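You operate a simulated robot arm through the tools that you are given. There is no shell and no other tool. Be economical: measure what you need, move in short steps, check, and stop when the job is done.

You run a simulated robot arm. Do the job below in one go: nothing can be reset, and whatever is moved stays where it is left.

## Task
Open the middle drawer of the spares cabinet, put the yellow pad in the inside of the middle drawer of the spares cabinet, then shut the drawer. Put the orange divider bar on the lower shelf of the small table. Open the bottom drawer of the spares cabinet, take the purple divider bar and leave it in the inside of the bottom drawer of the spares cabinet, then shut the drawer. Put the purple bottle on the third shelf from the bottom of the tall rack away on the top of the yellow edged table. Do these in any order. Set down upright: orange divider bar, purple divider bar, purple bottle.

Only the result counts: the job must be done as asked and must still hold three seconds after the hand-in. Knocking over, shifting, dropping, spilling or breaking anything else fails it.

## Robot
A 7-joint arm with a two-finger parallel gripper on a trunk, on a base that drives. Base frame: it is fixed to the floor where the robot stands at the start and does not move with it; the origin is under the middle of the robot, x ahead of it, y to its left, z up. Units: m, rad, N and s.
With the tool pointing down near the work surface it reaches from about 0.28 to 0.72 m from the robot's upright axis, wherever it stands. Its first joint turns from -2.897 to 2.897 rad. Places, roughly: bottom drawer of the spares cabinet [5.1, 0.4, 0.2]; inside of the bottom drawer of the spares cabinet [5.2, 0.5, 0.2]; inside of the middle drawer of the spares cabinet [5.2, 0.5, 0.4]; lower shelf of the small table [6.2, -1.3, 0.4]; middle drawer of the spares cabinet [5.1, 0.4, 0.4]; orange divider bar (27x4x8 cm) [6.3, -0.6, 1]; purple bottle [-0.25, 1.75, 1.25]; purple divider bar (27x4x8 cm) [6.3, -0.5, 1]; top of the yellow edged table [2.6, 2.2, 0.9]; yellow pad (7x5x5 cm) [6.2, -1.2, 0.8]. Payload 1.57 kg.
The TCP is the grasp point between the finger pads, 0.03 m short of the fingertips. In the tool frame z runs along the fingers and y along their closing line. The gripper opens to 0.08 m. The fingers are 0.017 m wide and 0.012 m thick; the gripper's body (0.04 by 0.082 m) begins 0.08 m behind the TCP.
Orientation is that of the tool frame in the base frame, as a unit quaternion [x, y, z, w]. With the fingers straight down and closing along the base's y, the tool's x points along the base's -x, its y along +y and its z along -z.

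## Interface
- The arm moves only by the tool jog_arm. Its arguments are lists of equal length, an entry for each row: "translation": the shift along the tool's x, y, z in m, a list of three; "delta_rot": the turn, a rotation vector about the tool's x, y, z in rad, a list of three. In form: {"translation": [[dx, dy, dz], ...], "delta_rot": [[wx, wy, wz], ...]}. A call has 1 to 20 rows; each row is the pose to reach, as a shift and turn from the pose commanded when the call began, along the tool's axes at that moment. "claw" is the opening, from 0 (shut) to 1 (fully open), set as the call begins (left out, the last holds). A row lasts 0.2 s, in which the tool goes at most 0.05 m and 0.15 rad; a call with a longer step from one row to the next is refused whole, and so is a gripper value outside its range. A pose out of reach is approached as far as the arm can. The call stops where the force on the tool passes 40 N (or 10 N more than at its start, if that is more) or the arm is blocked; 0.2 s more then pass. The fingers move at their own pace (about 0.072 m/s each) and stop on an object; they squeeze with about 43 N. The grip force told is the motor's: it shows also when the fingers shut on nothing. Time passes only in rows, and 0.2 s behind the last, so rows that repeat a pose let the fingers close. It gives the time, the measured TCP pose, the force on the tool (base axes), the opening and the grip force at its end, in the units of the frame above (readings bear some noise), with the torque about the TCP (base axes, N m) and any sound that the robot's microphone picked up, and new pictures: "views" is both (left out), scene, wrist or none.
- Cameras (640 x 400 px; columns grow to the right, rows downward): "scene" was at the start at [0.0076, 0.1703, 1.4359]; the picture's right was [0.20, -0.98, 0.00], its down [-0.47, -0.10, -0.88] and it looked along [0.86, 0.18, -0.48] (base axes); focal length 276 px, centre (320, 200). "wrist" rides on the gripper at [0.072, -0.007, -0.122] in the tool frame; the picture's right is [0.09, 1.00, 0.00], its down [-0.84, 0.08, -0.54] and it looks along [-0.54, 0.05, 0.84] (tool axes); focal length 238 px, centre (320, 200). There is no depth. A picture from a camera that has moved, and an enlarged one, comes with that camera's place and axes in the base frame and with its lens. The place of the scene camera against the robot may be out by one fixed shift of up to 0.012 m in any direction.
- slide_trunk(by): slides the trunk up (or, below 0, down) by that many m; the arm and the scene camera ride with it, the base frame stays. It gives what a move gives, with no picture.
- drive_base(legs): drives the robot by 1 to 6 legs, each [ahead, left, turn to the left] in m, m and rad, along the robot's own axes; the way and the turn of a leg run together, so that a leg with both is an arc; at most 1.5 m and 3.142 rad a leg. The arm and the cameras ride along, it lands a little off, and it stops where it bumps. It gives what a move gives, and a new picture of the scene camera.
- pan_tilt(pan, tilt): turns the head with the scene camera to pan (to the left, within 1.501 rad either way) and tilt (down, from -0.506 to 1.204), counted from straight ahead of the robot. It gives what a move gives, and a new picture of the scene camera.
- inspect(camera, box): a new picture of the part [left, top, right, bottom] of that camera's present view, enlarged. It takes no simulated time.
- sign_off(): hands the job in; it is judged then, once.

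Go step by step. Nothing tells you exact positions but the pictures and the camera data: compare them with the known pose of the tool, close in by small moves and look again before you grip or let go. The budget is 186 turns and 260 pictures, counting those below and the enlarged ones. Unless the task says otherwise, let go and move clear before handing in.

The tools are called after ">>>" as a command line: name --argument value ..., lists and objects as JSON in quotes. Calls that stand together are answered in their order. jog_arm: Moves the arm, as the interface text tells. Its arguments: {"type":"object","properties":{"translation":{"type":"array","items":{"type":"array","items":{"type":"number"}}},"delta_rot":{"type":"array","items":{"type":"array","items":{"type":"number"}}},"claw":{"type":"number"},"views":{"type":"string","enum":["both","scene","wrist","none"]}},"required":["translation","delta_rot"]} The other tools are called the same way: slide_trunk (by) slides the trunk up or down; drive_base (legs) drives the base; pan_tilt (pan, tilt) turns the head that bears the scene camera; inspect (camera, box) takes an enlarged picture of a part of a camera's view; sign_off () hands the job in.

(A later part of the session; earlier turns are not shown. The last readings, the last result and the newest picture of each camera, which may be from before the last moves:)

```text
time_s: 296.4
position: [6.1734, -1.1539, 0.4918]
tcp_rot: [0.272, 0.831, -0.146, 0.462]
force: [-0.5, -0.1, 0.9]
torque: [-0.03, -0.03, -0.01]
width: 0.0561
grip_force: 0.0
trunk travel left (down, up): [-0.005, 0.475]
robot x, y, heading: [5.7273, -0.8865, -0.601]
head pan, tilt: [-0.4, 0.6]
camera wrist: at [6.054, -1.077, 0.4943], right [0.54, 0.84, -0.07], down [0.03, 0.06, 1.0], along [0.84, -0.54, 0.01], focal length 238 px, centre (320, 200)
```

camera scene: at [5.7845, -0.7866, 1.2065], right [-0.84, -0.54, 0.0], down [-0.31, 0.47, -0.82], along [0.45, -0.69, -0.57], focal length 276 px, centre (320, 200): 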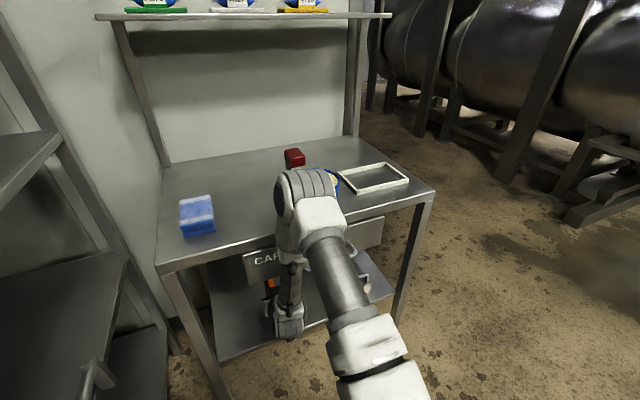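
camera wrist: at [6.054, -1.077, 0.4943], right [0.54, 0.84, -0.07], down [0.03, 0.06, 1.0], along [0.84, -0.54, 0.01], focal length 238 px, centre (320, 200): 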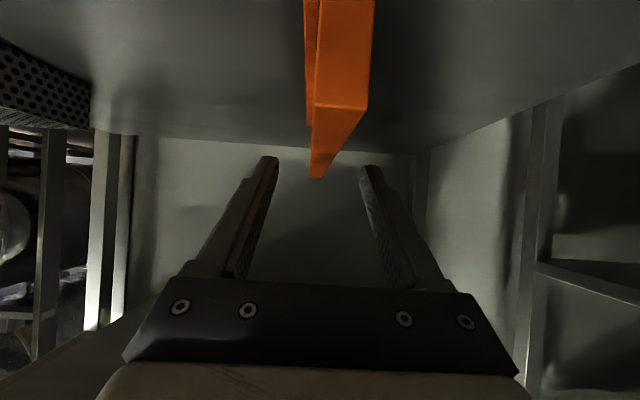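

Orange stands upright on the lower shelf. Next the purple bar, using the same procedure: back out, raise the arm and turn toward the rack.

>>> drive_base --legs '[[-0.42, 0, 0], [0, -0.45, 0]]'

>>> inspect --camera "scene" --box '[0, 100, 300, 330]'

>>> slide_trunk --by 0.07

>>> jog_arm --translation '[[-0.044, 0, -0.0127], [-0.088, 0, -0.0255], [-0.132, 0, -0.0382], [-0.176, 0, -0.051], [-0.22, 0, -0.0637], [-0.264, 0, -0.0765], [-0.308, 0, -0.0892], [-0.352, 0, -0.102], [-0.396, 0, -0.1147], [-0.44, 0, -0.1275], [-0.484, 0, -0.14], [-0.528, 0, -0.153], [-0.56, 0, -0.13], [-0.58, 0, -0.1], [-0.58, 0, -0.1]]' --delta_rot '[[0, 0, 0], [0, 0, 0], [0, 0, 0], [0, 0, 0], [0, 0, 0], [0, 0, 0], [0, 0, 0], [0, 0, 0], [0, 0, 0], [0, 0, 0], [0, 0, 0], [0, 0, 0], [0, 0, 0], [0, 0, 0], [0, 0, 0]]' --views "none"

```text
time_s: 303.2
position: [5.5695, -1.2945, 0.4912]
tcp_rot: [0.271, 0.832, -0.146, 0.462]
force: [0.4, 0.2, -0.7]
torque: [-0.02, -0.01, 0.03]
width: 0.0558
grip_force: 0.0
trunk travel left (down, up): [-0.005, 0.475]
robot x, y, heading: [5.1219, -1.0282, -0.6]
head pan, tilt: [-0.4, 0.6]
camera scene: at [5.18, -0.9262, 1.2065], right [-0.84, -0.54, 0.0], down [-0.31, 0.47, -0.83], along [0.45, -0.69, -0.56], focal length 276 px, centre (320, 200)
```

scene: 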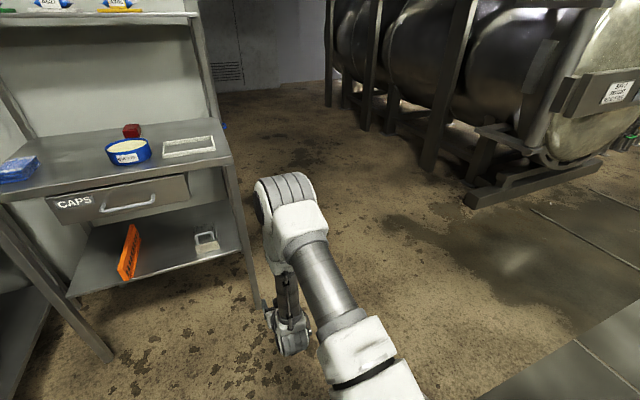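

```text
1.74 times, centred on (150, 215) of scene
camera zoom: at [5.18, -0.9262, 1.2065], right [-0.84, -0.54, 0.0], down [-0.31, 0.47, -0.83], along [0.45, -0.69, -0.56], focal length 481 px, centre (616, 174)
```

zoom: 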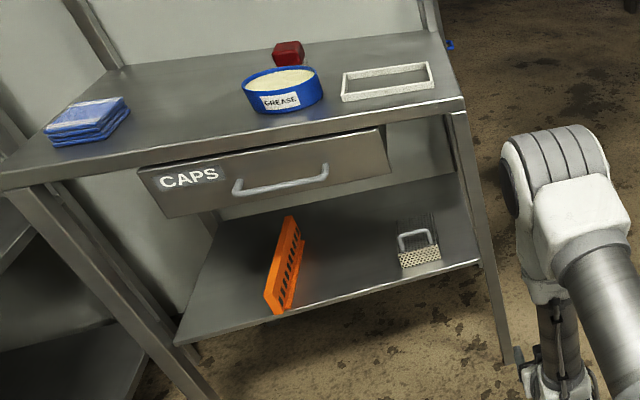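

```text
time_s: 304.3
position: [5.5682, -1.2948, 0.5617]
tcp_rot: [0.271, 0.832, -0.145, 0.462]
force: [-0.6, 0.1, 0.3]
torque: [0.01, 0.0, -0.04]
width: 0.0559
grip_force: 0.2
trunk travel left (down, up): [-0.075, 0.405]
robot x, y, heading: [5.1194, -1.0269, -0.6]
head pan, tilt: [-0.4, 0.6]
```

```text
time_s: 307.5
position: [5.7458, -1.4283, 1.1079]
tcp_rot: [0.271, 0.832, -0.145, 0.462]
force: [-0.2, -0.1, 0.6]
torque: [0.01, 0.01, -0.01]
width: 0.0558
grip_force: 0.1
trunk travel left (down, up): [-0.075, 0.405]
robot x, y, heading: [5.1178, -1.0221, -0.598]
head pan, tilt: [-0.4, 0.6]
```

Orange stands securely on the lower shelf. I'll set the arm for the purple bar.

>>> drive_base --legs '[[0, 0, 0.861]]'

>>> jog_arm --translation '[[-0.003, 0, -0.03], [-0.008, 0, -0.0636], [-0.008, 0, -0.0636]]' --delta_rot '[[0, 0, 0], [0, 0, 0], [0, 0, 0]]' --views "none"

>>> jog_arm --translation '[[0, 0, 0], [0, 0, 0], [0, 0, 0], [0, 0, 0], [0, 0, 0], [0, 0, 0], [0, 0, 0], [0, 0, 0]]' --delta_rot '[[0.108, 0, 0.066], [0.216, 0, 0.132], [0.324, 0, 0.198], [0.432, 0, 0.264], [0.54, 0, 0.33], [0.648, 0, 0.396], [0.728, 0, 0.449], [0.728, 0, 0.449]]'

```text
time_s: 310.9
position: [5.8355, -0.8134, 1.1079]
tcp_rot: [-0.101, 0.869, 0.061, 0.481]
force: [0.4, -0.2, 1.0]
torque: [-0.03, 0.0, 0.0]
width: 0.0558
grip_force: 0.1
trunk travel left (down, up): [-0.075, 0.405]
robot x, y, heading: [5.1189, -1.0231, 0.263]
head pan, tilt: [-0.4, 0.6]
camera scene: at [5.0931, -0.9104, 1.2765], right [-0.13, -0.99, 0.0], down [-0.56, 0.08, -0.83], along [0.82, -0.11, -0.56], focal length 276 px, centre (320, 200)
```

scene: 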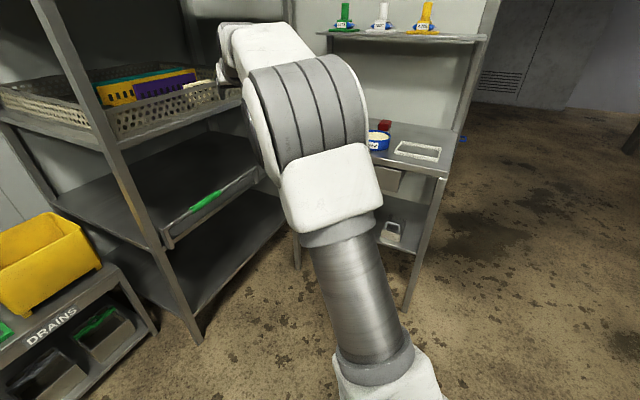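

```text
time_s: 311.7
position: [5.787, -0.8248, 1.1485]
tcp_rot: [-0.1, 0.869, 0.061, 0.481]
force: [0.9, 0.4, -0.4]
torque: [0.03, -0.02, -0.01]
width: 0.0561
grip_force: 0.1
trunk travel left (down, up): [-0.075, 0.405]
robot x, y, heading: [5.1222, -1.0198, 0.268]
head pan, tilt: [-0.4, 0.6]
```

```text
time_s: 313.5
position: [5.7867, -0.8236, 1.1479]
tcp_rot: [0.267, 0.834, -0.146, 0.46]
force: [-0.3, 0.2, -0.3]
torque: [0.0, -0.02, -0.02]
width: 0.0561
grip_force: 0.1
trunk travel left (down, up): [-0.075, 0.405]
robot x, y, heading: [5.1213, -1.0257, 0.264]
head pan, tilt: [-0.4, 0.6]
camera scene: at [5.0931, -0.9104, 1.2765], right [-0.13, -0.99, 0.0], down [-0.56, 0.08, -0.83], along [0.82, -0.11, -0.56], focal length 276 px, centre (320, 200)
camera wrist: at [5.6668, -0.7473, 1.1515], right [0.54, 0.84, -0.08], down [0.04, 0.07, 1.0], along [0.84, -0.54, 0.01], focal length 238 px, centre (320, 200)
```

scene: 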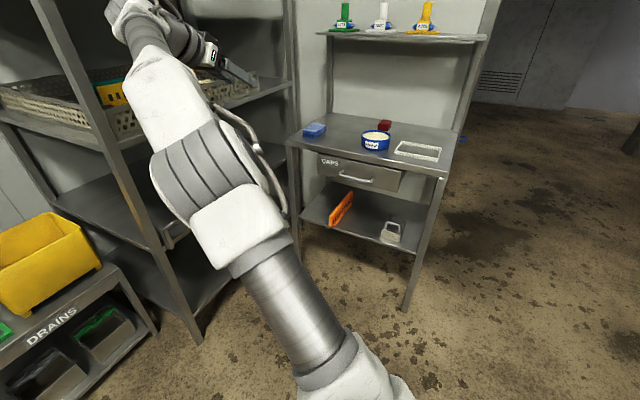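
wrist: 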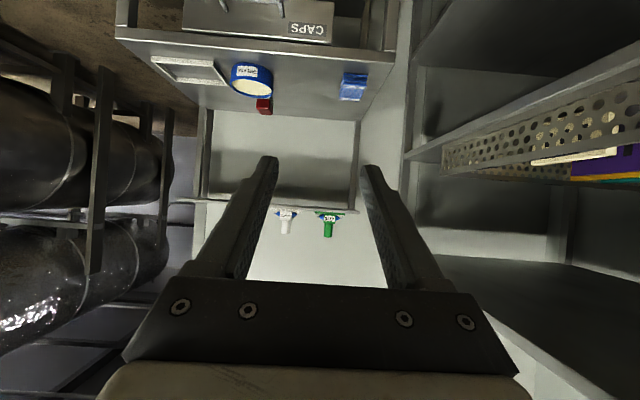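

>>> drive_base --legs '[[0.11, -0.127, 0], [0.34, 0.296, 0]]'

>>> jog_arm --translation '[[0, 0, 0]]' --delta_rot '[[0, 0, 0]]'

```text
time_s: 317.5
position: [6.1709, -0.5653, 1.1523]
tcp_rot: [0.277, 0.83, -0.149, 0.46]
force: [0.4, 0.0, 0.6]
torque: [0.01, 0.01, 0.03]
width: 0.056
grip_force: 0.1
trunk travel left (down, up): [-0.075, 0.405]
robot x, y, heading: [5.4989, -0.7477, 0.257]
head pan, tilt: [-0.4, 0.6]
stopped in leg 2: the robot was blocked; the commanded pose is now the measured one
camera scene: at [5.4765, -0.636, 1.2766], right [-0.14, -0.99, 0.0], down [-0.56, 0.08, -0.82], along [0.82, -0.11, -0.57], focal length 276 px, centre (320, 200)
```

scene: 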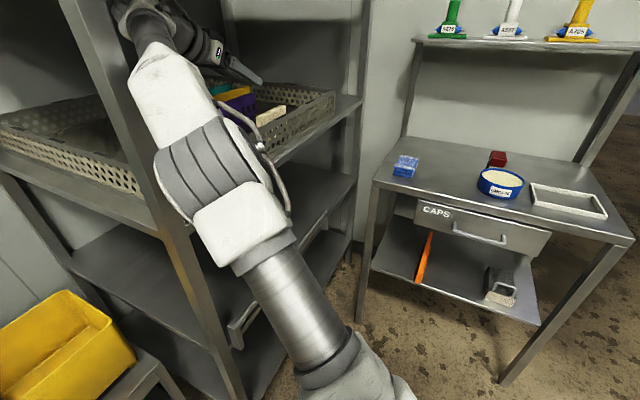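

```text
time_s: 317.9
position: [6.171, -0.5645, 1.152]
tcp_rot: [0.277, 0.831, -0.149, 0.459]
force: [0.4, 0.1, 0.2]
torque: [-0.04, 0.0, -0.02]
width: 0.0561
grip_force: 0.1
trunk travel left (down, up): [-0.075, 0.405]
robot x, y, heading: [5.5035, -0.7474, 0.259]
head pan, tilt: [-0.4, 0.6]
camera scene: at [5.4767, -0.6365, 1.2768], right [-0.14, -0.99, 0.0], down [-0.56, 0.08, -0.82], along [0.82, -0.11, -0.57], focal length 276 px, centre (320, 200)
camera wrist: at [6.0534, -0.4853, 1.1552], right [0.56, 0.83, -0.07], down [0.03, 0.06, 1.0], along [0.83, -0.56, 0.01], focal length 238 px, centre (320, 200)
```

scene: 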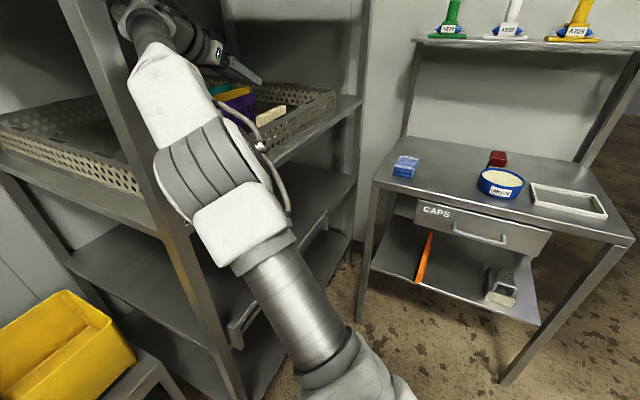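
wrist: 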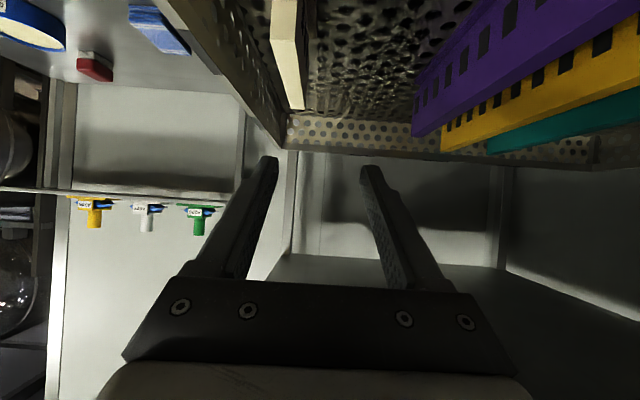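

The forearm probably touched the rack's front post. I'll back out a bit, shift the base right relative to the tool, and re-enter with more clearance.

>>> drive_base --legs '[[-0.11, -0.1, 0]]'

>>> drive_base --legs '[[0.085, -0.098, 0]]'

>>> jog_arm --translation '[[0.021, 0, -0.034], [0.042, 0, -0.068], [0.0683, 0, -0.111], [0.0683, 0, -0.111]]' --delta_rot '[[0, 0, 0], [0, 0, 0], [0, 0, 0], [0, 0, 0]]'

>>> pan_tilt --pan -0.1 --tilt 0.15

```text
time_s: 319.3
position: [6.0905, -0.6852, 1.1507]
tcp_rot: [0.276, 0.831, -0.15, 0.46]
force: [-0.2, -0.2, 0.0]
torque: [0.0, -0.01, -0.03]
width: 0.0558
grip_force: 0.0
trunk travel left (down, up): [-0.075, 0.405]
robot x, y, heading: [5.4239, -0.8742, 0.264]
head pan, tilt: [-0.4, 0.6]
camera scene: at [5.3947, -0.7594, 1.2765], right [-0.14, -0.99, 0.0], down [-0.56, 0.08, -0.83], along [0.82, -0.11, -0.56], focal length 276 px, centre (320, 200)
```

scene: 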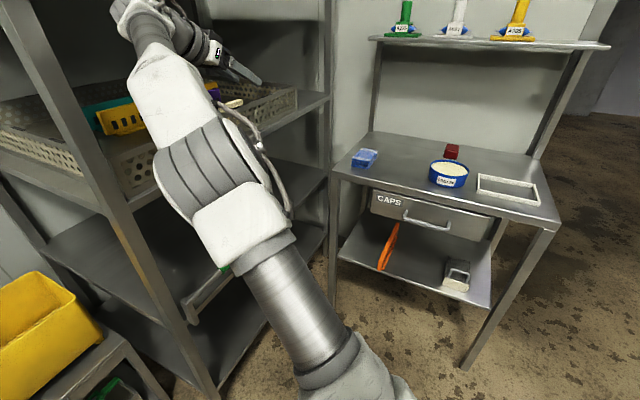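

```text
time_s: 320.7
position: [6.1963, -0.7588, 1.1516]
tcp_rot: [0.275, 0.831, -0.149, 0.459]
force: [0.4, -0.5, -0.7]
torque: [0.02, -0.02, -0.01]
width: 0.0561
grip_force: 0.0
trunk travel left (down, up): [-0.075, 0.405]
robot x, y, heading: [5.5277, -0.946, 0.262]
head pan, tilt: [-0.4, 0.6]
camera scene: at [5.5018, -0.832, 1.2765], right [-0.14, -0.99, 0.0], down [-0.56, 0.08, -0.83], along [0.82, -0.11, -0.56], focal length 276 px, centre (320, 200)
```

scene: 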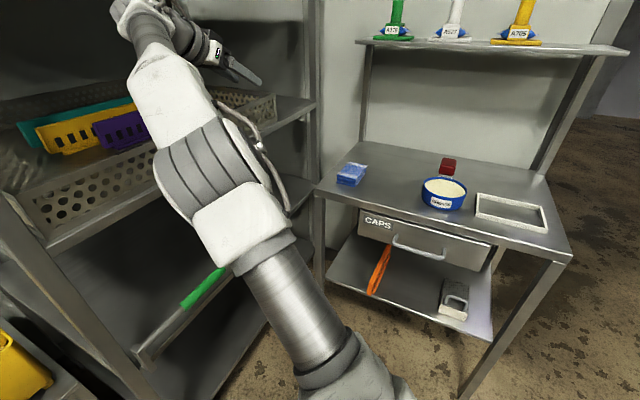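

```text
refused: row 3 steps farther than a row can; nothing moved
```

```text
time_s: 321.6
position: [6.197, -0.7592, 1.1508]
tcp_rot: [0.276, 0.831, -0.149, 0.46]
force: [-0.2, 0.5, -0.6]
torque: [0.05, 0.02, 0.01]
width: 0.056
grip_force: 0.1
trunk travel left (down, up): [-0.075, 0.405]
robot x, y, heading: [5.5282, -0.9419, 0.263]
head pan, tilt: [-0.099, 0.15]
camera scene: at [5.5059, -0.805, 1.3179], right [0.16, -0.99, 0.0], down [-0.15, -0.02, -0.99], along [0.98, 0.16, -0.15], focal length 276 px, centre (320, 200)
```

scene: 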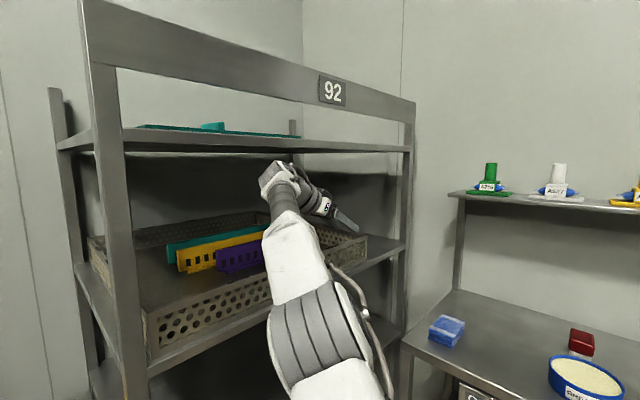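

>>> jog_arm --translation '[[0.021, 0, -0.034], [0.042, 0, -0.068], [0.06, 0, -0.098], [0.0683, 0, -0.111], [0.0683, 0, -0.111]]' --delta_rot '[[0, 0, 0], [0, 0, 0], [0, 0, 0], [0, 0, 0], [0, 0, 0]]'

```text
time_s: 322.8
position: [6.0889, -0.6813, 1.153]
tcp_rot: [0.276, 0.831, -0.149, 0.46]
force: [0.6, 0.4, 0.2]
torque: [-0.01, 0.02, 0.0]
width: 0.0559
grip_force: 0.1
trunk travel left (down, up): [-0.075, 0.405]
robot x, y, heading: [5.5294, -0.9463, 0.263]
head pan, tilt: [-0.099, 0.15]
camera scene: at [5.5058, -0.8049, 1.318], right [0.16, -0.99, 0.0], down [-0.15, -0.02, -0.99], along [0.98, 0.16, -0.15], focal length 276 px, centre (320, 200)
camera wrist: at [5.9717, -0.6019, 1.1558], right [0.55, 0.83, -0.07], down [0.03, 0.07, 1.0], along [0.83, -0.56, 0.01], focal length 238 px, centre (320, 200)
```

scene: 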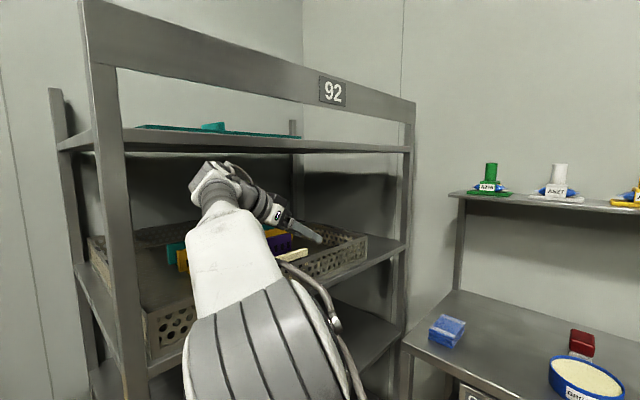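
wrist: 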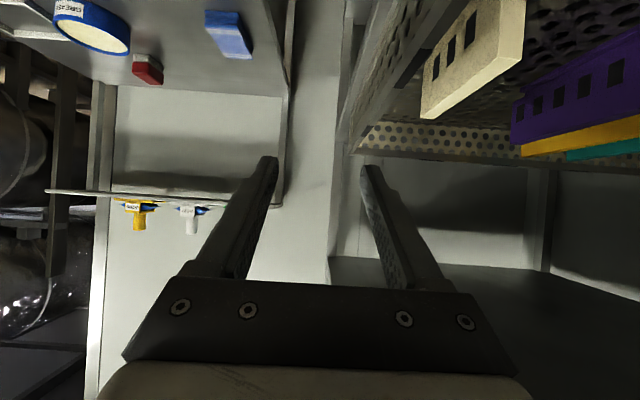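

The elbow has swivelled to the left this time. I'll back out, return the tool to radial with the trunk raised, and repeat the sequence that gave the good elbow posture.

>>> drive_base --legs '[[-0.24, -0.21, 0]]'

>>> jog_arm --translation '[[0, 0, 0], [0, 0, 0], [0, 0, 0], [0, 0, 0], [0, 0, 0], [0, 0, 0], [0, 0, 0], [0, 0, 0], [0, 0, 0]]' --delta_rot '[[-0.108, 0, -0.066], [-0.216, 0, -0.132], [-0.324, 0, -0.198], [-0.432, 0, -0.264], [-0.54, 0, -0.33], [-0.648, 0, -0.396], [-0.756, 0, -0.462], [-0.82, 0, -0.504], [-0.82, 0, -0.504]]' --views "none"

>>> slide_trunk --by 0.2

>>> jog_arm --translation '[[0.04, 0, 0.01], [0.08, 0, 0.02], [0.12, 0, 0.03], [0.16, 0, 0.04], [0.196, 0, 0.05], [0.196, 0, 0.05]]' --delta_rot '[[0, 0, 0], [0, 0, 0], [0, 0, 0], [0, 0, 0], [0, 0, 0], [0, 0, 0]]' --views "none"

>>> slide_trunk --by 0.2

>>> jog_arm --translation '[[0.04, 0, 0.01], [0.08, 0, 0.02], [0.12, 0, 0.03], [0.16, 0, 0.04], [0.196, 0, 0.05], [0.196, 0, 0.05]]' --delta_rot '[[0, 0, 0], [0, 0, 0], [0, 0, 0], [0, 0, 0], [0, 0, 0], [0, 0, 0]]' --views "scene"

```text
time_s: 325.0
position: [5.9169, -0.9409, 1.1531]
tcp_rot: [0.273, 0.832, -0.148, 0.46]
force: [-0.1, 0.4, 0.1]
torque: [0.0, -0.01, 0.01]
width: 0.0561
grip_force: 0.1
trunk travel left (down, up): [-0.075, 0.405]
robot x, y, heading: [5.3572, -1.2113, 0.268]
head pan, tilt: [-0.099, 0.15]
camera scene: at [5.3339, -1.0687, 1.318], right [0.17, -0.99, 0.0], down [-0.15, -0.02, -0.99], along [0.97, 0.16, -0.15], focal length 276 px, centre (320, 200)
```

scene: 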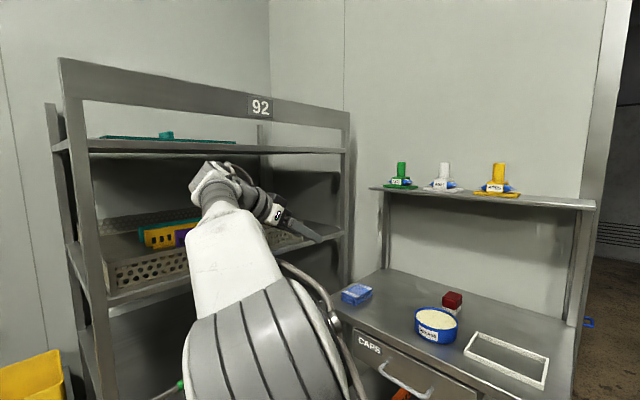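

```text
time_s: 327.0
position: [5.9175, -0.9414, 1.1536]
tcp_rot: [-0.142, 0.862, 0.086, 0.479]
force: [0.4, -0.5, 0.4]
torque: [0.05, 0.02, -0.01]
width: 0.0561
grip_force: 0.1
trunk travel left (down, up): [-0.075, 0.405]
robot x, y, heading: [5.3566, -1.2118, 0.266]
head pan, tilt: [-0.099, 0.15]
```

```text
time_s: 329.1
position: [5.9173, -0.9428, 1.3522]
tcp_rot: [-0.141, 0.862, 0.085, 0.48]
force: [-0.3, -0.3, 0.1]
torque: [-0.01, 0.02, -0.01]
width: 0.0559
grip_force: 0.0
trunk travel left (down, up): [-0.275, 0.205]
robot x, y, heading: [5.3586, -1.2104, 0.266]
head pan, tilt: [-0.099, 0.15]
```

```text
time_s: 330.6
position: [5.8589, -0.9589, 1.1592]
tcp_rot: [-0.142, 0.862, 0.085, 0.478]
force: [-0.5, -0.2, 0.5]
torque: [0.0, 0.01, 0.0]
width: 0.0558
grip_force: 0.0
trunk travel left (down, up): [-0.275, 0.205]
robot x, y, heading: [5.3558, -1.2089, 0.269]
head pan, tilt: [-0.099, 0.15]
```

```text
time_s: 332.7
position: [5.8584, -0.9589, 1.3599]
tcp_rot: [-0.141, 0.862, 0.085, 0.48]
force: [-0.5, 0.0, -0.3]
torque: [0.03, -0.01, -0.04]
width: 0.0561
grip_force: 0.0
trunk travel left (down, up): [-0.475, 0.005]
robot x, y, heading: [5.3607, -1.2115, 0.267]
head pan, tilt: [-0.099, 0.15]
```

```text
time_s: 334.1
position: [5.801, -0.9755, 1.1662]
tcp_rot: [-0.141, 0.862, 0.085, 0.48]
force: [0.9, -0.3, 0.3]
torque: [-0.02, -0.03, -0.01]
width: 0.056
grip_force: 0.0
trunk travel left (down, up): [-0.475, 0.005]
robot x, y, heading: [5.3596, -1.2102, 0.268]
head pan, tilt: [-0.099, 0.15]
camera scene: at [5.3339, -1.0688, 1.718], right [0.17, -0.99, 0.0], down [-0.15, -0.02, -0.99], along [0.97, 0.16, -0.15], focal length 276 px, centre (320, 200)
```

scene: 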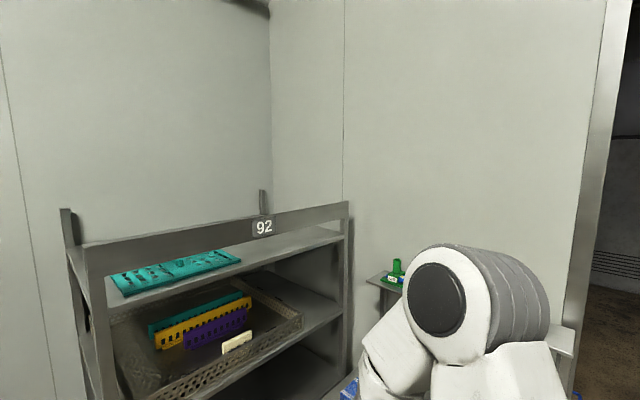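

>>> jog_arm --translation '[[-0.011, -0.016, 0.022], [-0.022, -0.031, 0.045], [-0.033, -0.047, 0.067], [-0.043, -0.063, 0.089], [-0.054, -0.078, 0.112], [-0.065, -0.094, 0.134], [-0.076, -0.11, 0.156], [-0.0867, -0.1255, 0.1787], [-0.0867, -0.1255, 0.1787]]' --delta_rot '[[0.1, 0, 0.061], [0.2, 0, 0.122], [0.3, 0, 0.184], [0.4, 0, 0.245], [0.5, 0, 0.306], [0.6, 0, 0.368], [0.7, 0, 0.43], [0.795, 0, 0.49], [0.795, 0, 0.49]]' --views "none"

>>> slide_trunk --by -0.14

>>> jog_arm --translation '[[-0.03, 0, -0.018], [-0.06, 0, -0.037], [-0.09, 0, -0.056], [-0.119, 0, -0.073], [-0.119, 0, -0.073]]' --delta_rot '[[0, 0, 0], [0, 0, 0], [0, 0, 0], [0, 0, 0], [0, 0, 0]]' --views "none"

>>> slide_trunk --by -0.14

>>> jog_arm --translation '[[-0.03, 0, -0.018], [-0.06, 0, -0.037], [-0.09, 0, -0.056], [-0.119, 0, -0.073], [-0.119, 0, -0.073]]' --delta_rot '[[0, 0, 0], [0, 0, 0], [0, 0, 0], [0, 0, 0], [0, 0, 0]]' --views "scene"

```text
time_s: 336.1
position: [6.0288, -1.0314, 1.1453]
tcp_rot: [0.262, 0.836, -0.141, 0.462]
force: [-0.8, -0.2, 0.0]
torque: [0.02, 0.0, -0.03]
width: 0.0557
grip_force: 0.0
trunk travel left (down, up): [-0.475, 0.005]
robot x, y, heading: [5.3569, -1.2095, 0.266]
head pan, tilt: [-0.099, 0.15]
```

```text
time_s: 337.8
position: [6.0296, -1.0307, 1.0067]
tcp_rot: [0.262, 0.835, -0.141, 0.462]
force: [-0.4, -0.2, 0.0]
torque: [0.01, 0.01, -0.04]
width: 0.0564
grip_force: 0.1
trunk travel left (down, up): [-0.335, 0.145]
robot x, y, heading: [5.3555, -1.2103, 0.269]
head pan, tilt: [-0.099, 0.15]
```

```text
time_s: 339.0
position: [6.0315, -1.0348, 1.1462]
tcp_rot: [0.261, 0.836, -0.14, 0.462]
force: [-0.1, 1.1, 0.2]
torque: [0.01, 0.0, -0.06]
width: 0.0561
grip_force: 0.2
trunk travel left (down, up): [-0.335, 0.145]
robot x, y, heading: [5.3582, -1.2111, 0.268]
head pan, tilt: [-0.099, 0.15]
```

```text
time_s: 340.7
position: [6.0301, -1.0328, 1.006]
tcp_rot: [0.261, 0.836, -0.141, 0.462]
force: [0.6, -1.0, -1.0]
torque: [-0.01, -0.02, 0.01]
width: 0.056
grip_force: 0.1
trunk travel left (down, up): [-0.195, 0.285]
robot x, y, heading: [5.3562, -1.2113, 0.27]
head pan, tilt: [-0.099, 0.15]
```

```text
time_s: 341.9
position: [6.0318, -1.0341, 1.1461]
tcp_rot: [0.262, 0.835, -0.142, 0.462]
force: [0.0, 0.6, -0.7]
torque: [0.01, 0.02, -0.01]
width: 0.0561
grip_force: 0.0
trunk travel left (down, up): [-0.195, 0.285]
robot x, y, heading: [5.3583, -1.2088, 0.265]
head pan, tilt: [-0.099, 0.15]
camera scene: at [5.3339, -1.0688, 1.438], right [0.17, -0.99, 0.0], down [-0.15, -0.02, -0.99], along [0.97, 0.16, -0.15], focal length 276 px, centre (320, 200)
```

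scene: 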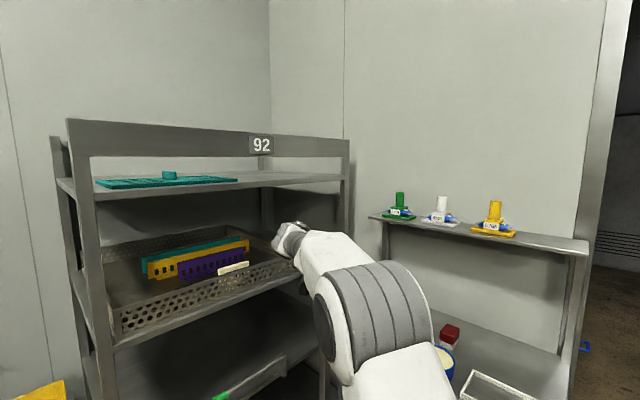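

>>> slide_trunk --by -0.12

>>> jog_arm --translation '[[-0.03, 0, -0.018], [-0.06, 0, -0.037], [-0.094, 0, -0.057], [-0.094, 0, -0.057]]' --delta_rot '[[0, 0, 0], [0, 0, 0], [0, 0, 0], [0, 0, 0]]' --views "none"

>>> drive_base --legs '[[-0.1, 0.115, 0], [0.37, 0.322, 0]]'

>>> jog_arm --translation '[[0, 0, 0]]' --delta_rot '[[0, 0, 0]]' --views "wrist"

```text
time_s: 343.4
position: [6.031, -1.0339, 1.0256]
tcp_rot: [0.262, 0.835, -0.141, 0.463]
force: [-0.3, -0.6, 0.8]
torque: [0.02, 0.02, -0.01]
width: 0.0558
grip_force: 0.1
trunk travel left (down, up): [-0.075, 0.405]
robot x, y, heading: [5.3573, -1.2092, 0.263]
head pan, tilt: [-0.099, 0.15]
```

```text
time_s: 344.4
position: [6.0306, -1.0353, 1.1356]
tcp_rot: [0.262, 0.836, -0.142, 0.462]
force: [0.6, -0.2, 0.4]
torque: [0.0, 0.03, 0.0]
width: 0.0562
grip_force: 0.0
trunk travel left (down, up): [-0.075, 0.405]
robot x, y, heading: [5.3551, -1.2122, 0.269]
head pan, tilt: [-0.099, 0.15]
```

```text
time_s: 348.5
position: [6.1788, -0.5505, 1.1359]
tcp_rot: [0.265, 0.834, -0.143, 0.462]
force: [-0.1, 0.4, 0.2]
torque: [0.0, 0.01, -0.01]
width: 0.0558
grip_force: 0.1
trunk travel left (down, up): [-0.075, 0.405]
robot x, y, heading: [5.5081, -0.7173, 0.259]
head pan, tilt: [-0.099, 0.15]
camera scene: at [5.4821, -0.5783, 1.318], right [0.16, -0.99, 0.0], down [-0.15, -0.02, -0.99], along [0.98, 0.16, -0.15], focal length 276 px, centre (320, 200)
```

scene: 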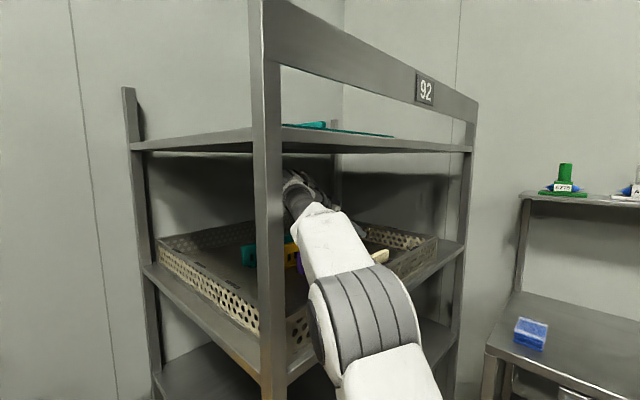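

```text
time_s: 348.9
position: [6.1776, -0.5502, 1.1348]
tcp_rot: [0.265, 0.834, -0.143, 0.462]
force: [-0.5, 0.0, 0.5]
torque: [0.01, 0.0, -0.01]
width: 0.0562
grip_force: 0.0
trunk travel left (down, up): [-0.075, 0.405]
robot x, y, heading: [5.5063, -0.7178, 0.259]
head pan, tilt: [-0.099, 0.15]
camera wrist: at [6.0586, -0.4745, 1.1389], right [0.53, 0.84, -0.07], down [0.03, 0.07, 1.0], along [0.85, -0.53, 0.01], focal length 238 px, centre (320, 200)
```

wrist: 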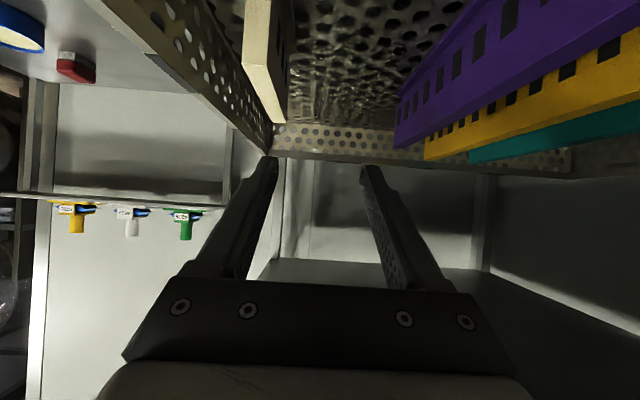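

>>> drive_base --legs '[[0.06, 0.0525, 0]]'

>>> jog_arm --translation '[[0, 0.03, 0], [0, 0.046, 0], [0.017, 0.046, 0.0105], [0.034, 0.046, 0.021], [0.034, 0.046, 0.021]]' --delta_rot '[[0, 0, 0], [0, 0, 0], [0, 0, 0], [0, 0, 0], [0, 0, 0]]' --views "wrist"

```text
time_s: 349.8
position: [6.2089, -0.5432, 1.1402]
tcp_rot: [0.28, 0.828, -0.148, 0.462]
force: [-0.6, 0.4, -0.6]
torque: [0.0, 0.01, 0.03]
width: 0.0563
grip_force: 0.2
trunk travel left (down, up): [-0.075, 0.405]
robot x, y, heading: [5.5292, -0.6849, 0.251]
head pan, tilt: [-0.099, 0.15]
stopped in leg 1: the robot was blocked; the commanded pose is now the measured one
camera scene: at [5.5101, -0.5469, 1.3183], right [0.15, -0.99, 0.0], down [-0.15, -0.02, -0.99], along [0.98, 0.15, -0.15], focal length 276 px, centre (320, 200)
```

scene: 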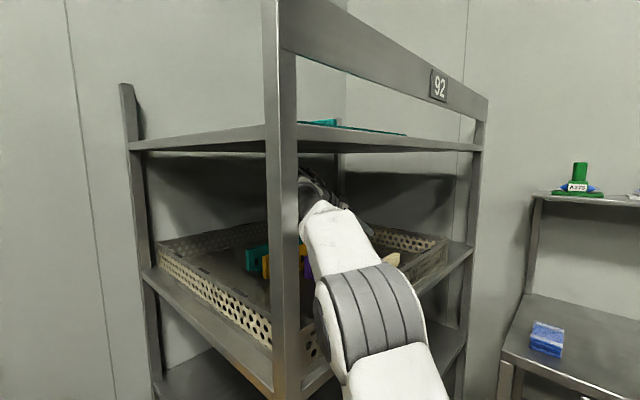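

```text
time_s: 351.2
position: [6.2454, -0.5417, 1.0954]
tcp_rot: [0.298, 0.824, -0.162, 0.453]
force: [-0.1, 1.0, 0.4]
torque: [0.0, 0.0, 0.01]
width: 0.0559
grip_force: 0.1
out of reach, approached as far as the arm can: row 2
trunk travel left (down, up): [-0.075, 0.405]
robot x, y, heading: [5.5312, -0.6888, 0.241]
head pan, tilt: [-0.099, 0.15]
stopped in row 5: the arm was blocked; the commanded pose is now the measured one
camera wrist: at [6.1318, -0.457, 1.0981], right [0.6, 0.8, -0.08], down [0.04, 0.06, 1.0], along [0.8, -0.6, 0.01], focal length 238 px, centre (320, 200)
```

wrist: 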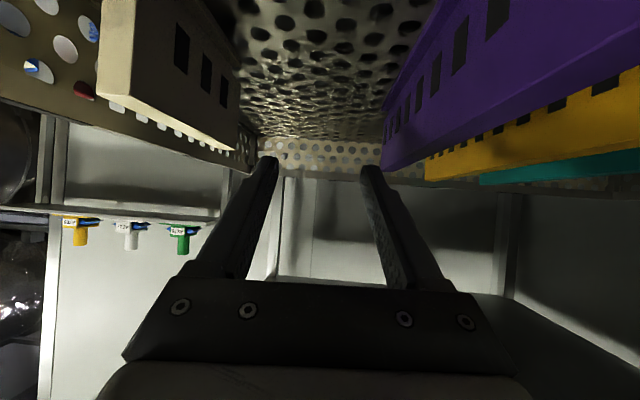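

Base and elbow are limited here. I'll raise, back out, shift the base 15 cm right while retracting the tool by the same amount, then re-enter.

>>> jog_arm --translation '[[-0.02, 0, -0.012], [-0.0426, 0, -0.026], [-0.0426, 0, -0.026]]' --delta_rot '[[0, 0, 0], [0, 0, 0], [0, 0, 0]]' --views "none"

>>> drive_base --legs '[[-0.2, -0.18, 0], [0.1, -0.11, 0]]'

>>> jog_arm --translation '[[0.021, 0, -0.034], [0.042, 0, -0.068], [0.06, 0, -0.098], [0.0788, 0, -0.128], [0.0788, 0, -0.128]]' --delta_rot '[[-0.02, 0, -0.012], [-0.04, 0, -0.025], [-0.06, 0, -0.037], [-0.072, 0, -0.045], [-0.072, 0, -0.045]]' --views "scene"

```text
time_s: 352.0
position: [6.2331, -0.5224, 1.139]
tcp_rot: [0.289, 0.825, -0.16, 0.458]
force: [0.4, 1.1, 1.1]
torque: [0.02, 0.01, -0.01]
width: 0.0561
grip_force: 0.0
out of reach, approached as far as the arm can: row 2, 3
trunk travel left (down, up): [-0.075, 0.405]
robot x, y, heading: [5.5317, -0.6839, 0.252]
head pan, tilt: [-0.099, 0.15]
```

```text
time_s: 355.1
position: [6.2108, -0.8352, 1.1401]
tcp_rot: [0.29, 0.824, -0.16, 0.459]
force: [0.0, 0.1, -0.6]
torque: [0.0, 0.02, 0.02]
width: 0.0558
grip_force: 0.1
trunk travel left (down, up): [-0.075, 0.405]
robot x, y, heading: [5.5074, -0.9956, 0.252]
head pan, tilt: [-0.099, 0.15]
camera scene: at [5.4851, -0.8544, 1.318], right [0.15, -0.99, 0.0], down [-0.15, -0.02, -0.99], along [0.98, 0.15, -0.15], focal length 276 px, centre (320, 200)
```

scene: 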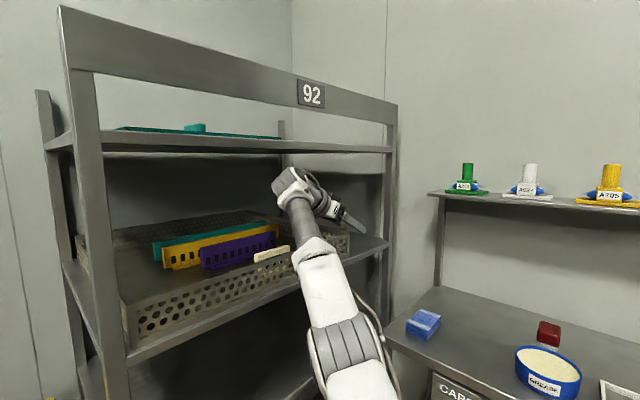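

```text
time_s: 356.3
position: [6.1214, -0.7148, 1.1695]
tcp_rot: [0.255, 0.836, -0.141, 0.465]
force: [-0.3, 0.5, -0.1]
torque: [0.03, 0.01, 0.02]
width: 0.0559
grip_force: 0.1
out of reach, approached as far as the arm can: row 1, 2, 3, 4, 5
trunk travel left (down, up): [-0.075, 0.405]
robot x, y, heading: [5.5076, -0.9963, 0.245]
head pan, tilt: [-0.099, 0.15]
camera scene: at [5.4851, -0.8544, 1.318], right [0.15, -0.99, 0.0], down [-0.15, -0.02, -0.99], along [0.98, 0.15, -0.15], focal length 276 px, centre (320, 200)
```

scene: 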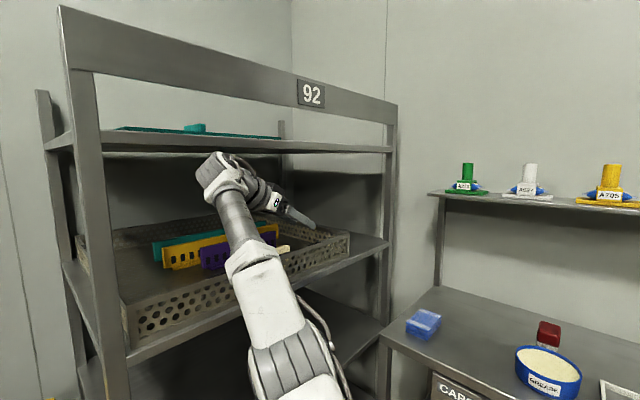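

>>> slide_trunk --by 0.1

>>> jog_arm --translation '[[0.03, 0, 0.018], [0.06, 0, 0.037], [0.09, 0, 0.055], [0.1106, 0, 0.068], [0.1106, 0, 0.068]]' --delta_rot '[[0, 0, 0], [0, 0, 0], [0, 0, 0], [0, 0, 0], [0, 0, 0]]' --views "scene"

```text
time_s: 357.7
position: [6.1218, -0.714, 1.2687]
tcp_rot: [0.255, 0.836, -0.141, 0.465]
force: [-1.2, 0.0, 0.5]
torque: [-0.01, 0.0, -0.04]
width: 0.0563
grip_force: 0.1
trunk travel left (down, up): [-0.175, 0.305]
robot x, y, heading: [5.5048, -0.9933, 0.247]
head pan, tilt: [-0.099, 0.15]
```

```text
time_s: 359.1
position: [6.1482, -0.7002, 1.2116]
tcp_rot: [0.27, 0.825, -0.11, 0.484]
force: [-0.4, 0.6, 0.1]
torque: [-0.01, -0.02, -0.03]
width: 0.056
grip_force: 0.1
out of reach, approached as far as the arm can: row 1, 2, 3, 4, 5
trunk travel left (down, up): [-0.175, 0.305]
robot x, y, heading: [5.5045, -0.999, 0.25]
head pan, tilt: [-0.099, 0.15]
stopped in row 5: the arm was blocked; the commanded pose is now the measured one
camera scene: at [5.4703, -0.8706, 1.4165], right [0.15, -0.99, -0.01], down [-0.14, -0.01, -0.99], along [0.98, 0.15, -0.14], focal length 276 px, centre (320, 200)
```

scene: 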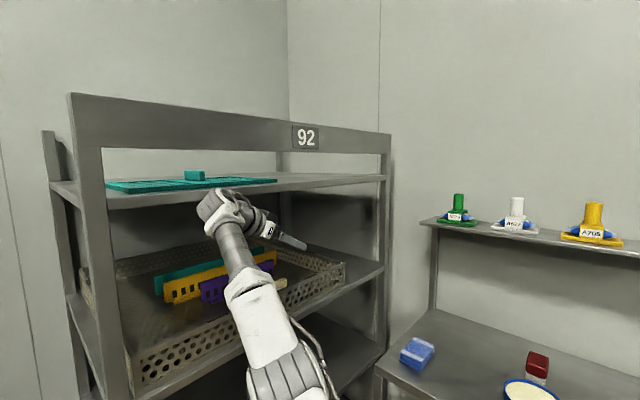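

The arm is in a poor posture. I'll back away from the rack and reset: radial tool, trunk up, then repeat with a slightly higher trunk so the elbow passes between the shelves.

>>> drive_base --legs '[[-0.22, -0.19, 0]]'

>>> jog_arm --translation '[[0, 0, 0], [0, 0, 0], [0, 0, 0], [0, 0, 0], [0, 0, 0], [0, 0, 0], [0, 0, 0], [0, 0, 0], [0, 0, 0]]' --delta_rot '[[-0.094, 0.007, -0.066], [-0.188, 0.015, -0.132], [-0.282, 0.022, -0.198], [-0.376, 0.03, -0.264], [-0.47, 0.037, -0.33], [-0.564, 0.044, -0.397], [-0.658, 0.052, -0.463], [-0.7515, 0.0593, -0.5286], [-0.7515, 0.0593, -0.5286]]' --views "none"

>>> slide_trunk --by 0.3

>>> jog_arm --translation '[[0.04, 0, 0.01], [0.08, 0, 0.02], [0.12, 0, 0.03], [0.16, 0, 0.04], [0.2, 0, 0.05], [0.24, 0, 0.06], [0.28, 0, 0.07], [0.32, 0, 0.08], [0.343, 0, 0.085], [0.343, 0, 0.085]]' --delta_rot '[[0, 0, 0], [0, 0, 0], [0, 0, 0], [0, 0, 0], [0, 0, 0], [0, 0, 0], [0, 0, 0], [0, 0, 0], [0, 0, 0], [0, 0, 0]]' --views "scene"

```text
time_s: 361.1
position: [5.99, -0.918, 1.1962]
tcp_rot: [0.261, 0.831, -0.12, 0.477]
force: [0.2, 0.2, 0.3]
torque: [0.0, 0.02, 0.02]
width: 0.056
grip_force: 0.1
trunk travel left (down, up): [-0.175, 0.305]
robot x, y, heading: [5.3372, -1.238, 0.254]
head pan, tilt: [-0.099, 0.15]
camera scene: at [5.3155, -1.0933, 1.418], right [0.15, -0.99, 0.0], down [-0.15, -0.02, -0.99], along [0.98, 0.15, -0.15], focal length 276 px, centre (320, 200)
```

scene: 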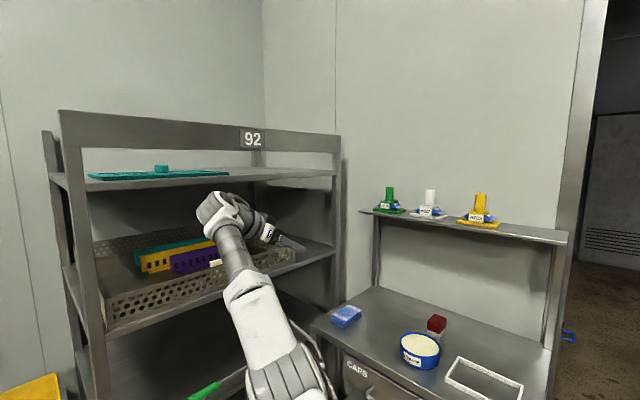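

```text
time_s: 363.1
position: [6.0564, -0.8846, 1.2426]
tcp_rot: [-0.149, 0.868, 0.08, 0.467]
force: [0.9, 0.1, 0.3]
torque: [0.0, -0.03, -0.01]
width: 0.0557
grip_force: 0.0
out of reach, approached as far as the arm can: row 1, 2, 3, 4, 5, 6, 7, 8, 9
trunk travel left (down, up): [-0.175, 0.305]
robot x, y, heading: [5.3365, -1.2337, 0.253]
head pan, tilt: [-0.099, 0.15]
```

```text
time_s: 366.1
position: [6.0575, -0.8837, 1.5412]
tcp_rot: [-0.148, 0.868, 0.08, 0.468]
force: [0.4, -0.1, 0.0]
torque: [0.02, 0.0, 0.01]
width: 0.0559
grip_force: 0.1
trunk travel left (down, up): [-0.475, 0.005]
robot x, y, heading: [5.3382, -1.2374, 0.251]
head pan, tilt: [-0.099, 0.15]
```

```text
time_s: 368.3
position: [6.1304, -0.8051, 1.2459]
tcp_rot: [-0.147, 0.869, 0.078, 0.467]
force: [-0.5, -0.2, -0.2]
torque: [0.01, 0.0, 0.01]
width: 0.056
grip_force: 0.0
out of reach, approached as far as the arm can: row 1, 2, 3, 4, 5, 6, 7, 8, 9, 10
trunk travel left (down, up): [-0.475, 0.005]
robot x, y, heading: [5.3392, -1.2357, 0.254]
head pan, tilt: [-0.099, 0.15]
camera scene: at [5.3153, -1.0931, 1.7179], right [0.15, -0.99, 0.0], down [-0.15, -0.02, -0.99], along [0.98, 0.15, -0.15], focal length 276 px, centre (320, 200)
```

scene: 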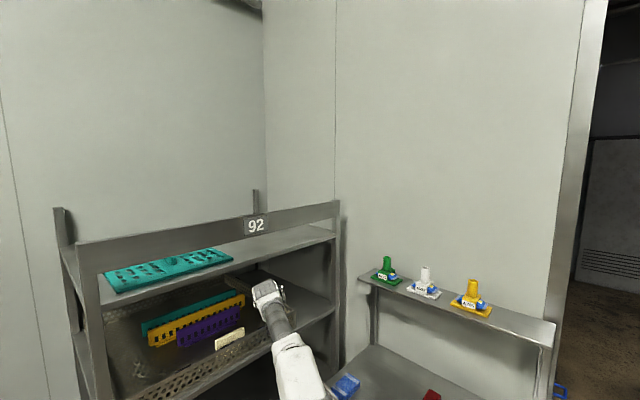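

The arm is overextended. I'll retract it toward the body.

>>> jog_arm --translation '[[0.02, 0, -0.034], [0.04, 0, -0.068], [0.06, 0, -0.102], [0.08, 0, -0.136], [0.1, 0, -0.17], [0.12, 0, -0.204], [0.14, 0, -0.238], [0.16, 0, -0.255], [0.16, 0, -0.255]]' --delta_rot '[[0, 0, 0], [0, 0, 0], [0, 0, 0], [0, 0, 0], [0, 0, 0], [0, 0, 0], [0, 0, 0], [0, 0, 0], [0, 0, 0]]' --views "scene"

```text
time_s: 370.3
position: [5.8561, -0.9062, 1.2533]
tcp_rot: [-0.147, 0.868, 0.079, 0.468]
force: [-0.2, 0.0, 0.0]
torque: [0.02, -0.05, 0.01]
width: 0.0559
grip_force: 0.0
out of reach, approached as far as the arm can: row 1, 2
trunk travel left (down, up): [-0.475, 0.005]
robot x, y, heading: [5.3404, -1.2341, 0.256]
head pan, tilt: [-0.099, 0.15]
camera scene: at [5.3155, -1.0933, 1.718], right [0.15, -0.99, 0.0], down [-0.15, -0.02, -0.99], along [0.98, 0.15, -0.15], focal length 276 px, centre (320, 200)
```

scene: 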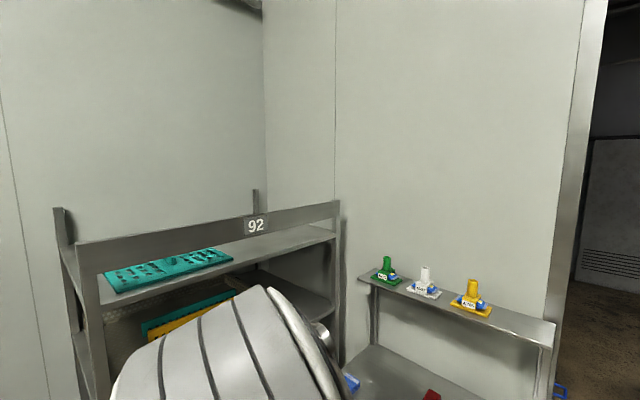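

>>> jog_arm --translation '[[0.034, -0.022, 0.004], [0.068, -0.044, 0.008], [0.103, -0.067, 0.012], [0.137, -0.089, 0.016], [0.171, -0.111, 0.02], [0.205, -0.133, 0.024], [0.24, -0.156, 0.028], [0.274, -0.178, 0.032], [0.274, -0.178, 0.032]]' --delta_rot '[[0, 0.07, 0], [0, 0.14, 0], [0, 0.21, 0], [0, 0.28, 0], [0, 0.35, 0], [0, 0.42, 0], [0, 0.49, 0], [0, 0.56, 0], [0, 0.56, 0]]' --views "scene"

```text
time_s: 372.3
position: [5.7969, -1.1151, 1.0088]
tcp_rot: [-0.164, 0.964, 0.036, 0.209]
force: [0.1, -0.6, -0.6]
torque: [-0.02, -0.02, 0.03]
width: 0.0559
grip_force: 0.2
trunk travel left (down, up): [-0.475, 0.005]
robot x, y, heading: [5.3378, -1.2337, 0.253]
head pan, tilt: [-0.099, 0.15]
camera scene: at [5.3155, -1.0934, 1.718], right [0.15, -0.99, 0.0], down [-0.15, -0.02, -0.99], along [0.98, 0.15, -0.15], focal length 276 px, centre (320, 200)
```

scene: 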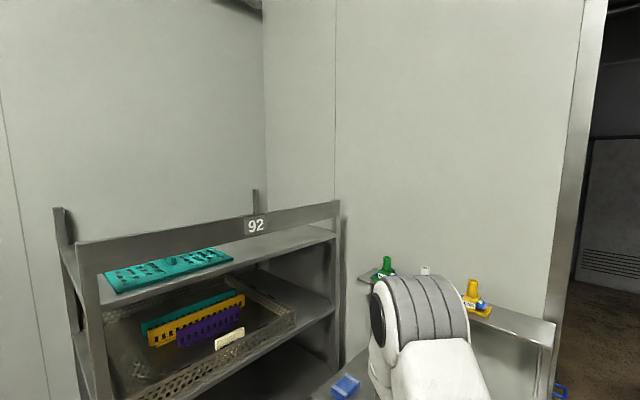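

Good posture again. Now I'll pitch back to 0.55 and yaw/extend like before.

>>> jog_arm --translation '[[-0.008, 0, -0.018], [-0.016, 0, -0.036], [-0.024, 0, -0.054], [-0.033, 0, -0.072], [-0.043, 0, -0.09], [-0.0533, 0, -0.1075], [-0.0533, 0, -0.1075]]' --delta_rot '[[0, -0.1, 0], [0, -0.2, 0], [0, -0.3, 0], [0, -0.4, 0], [0, -0.48, 0], [0, -0.56, 0], [0, -0.56, 0]]' --views "none"

```text
time_s: 373.9
position: [5.8016, -1.1118, 1.128]
tcp_rot: [-0.147, 0.868, 0.078, 0.467]
force: [-0.1, 0.4, -0.4]
torque: [0.0, 0.03, 0.05]
width: 0.056
grip_force: 0.0
trunk travel left (down, up): [-0.475, 0.005]
robot x, y, heading: [5.3357, -1.2335, 0.259]
head pan, tilt: [-0.099, 0.15]
```

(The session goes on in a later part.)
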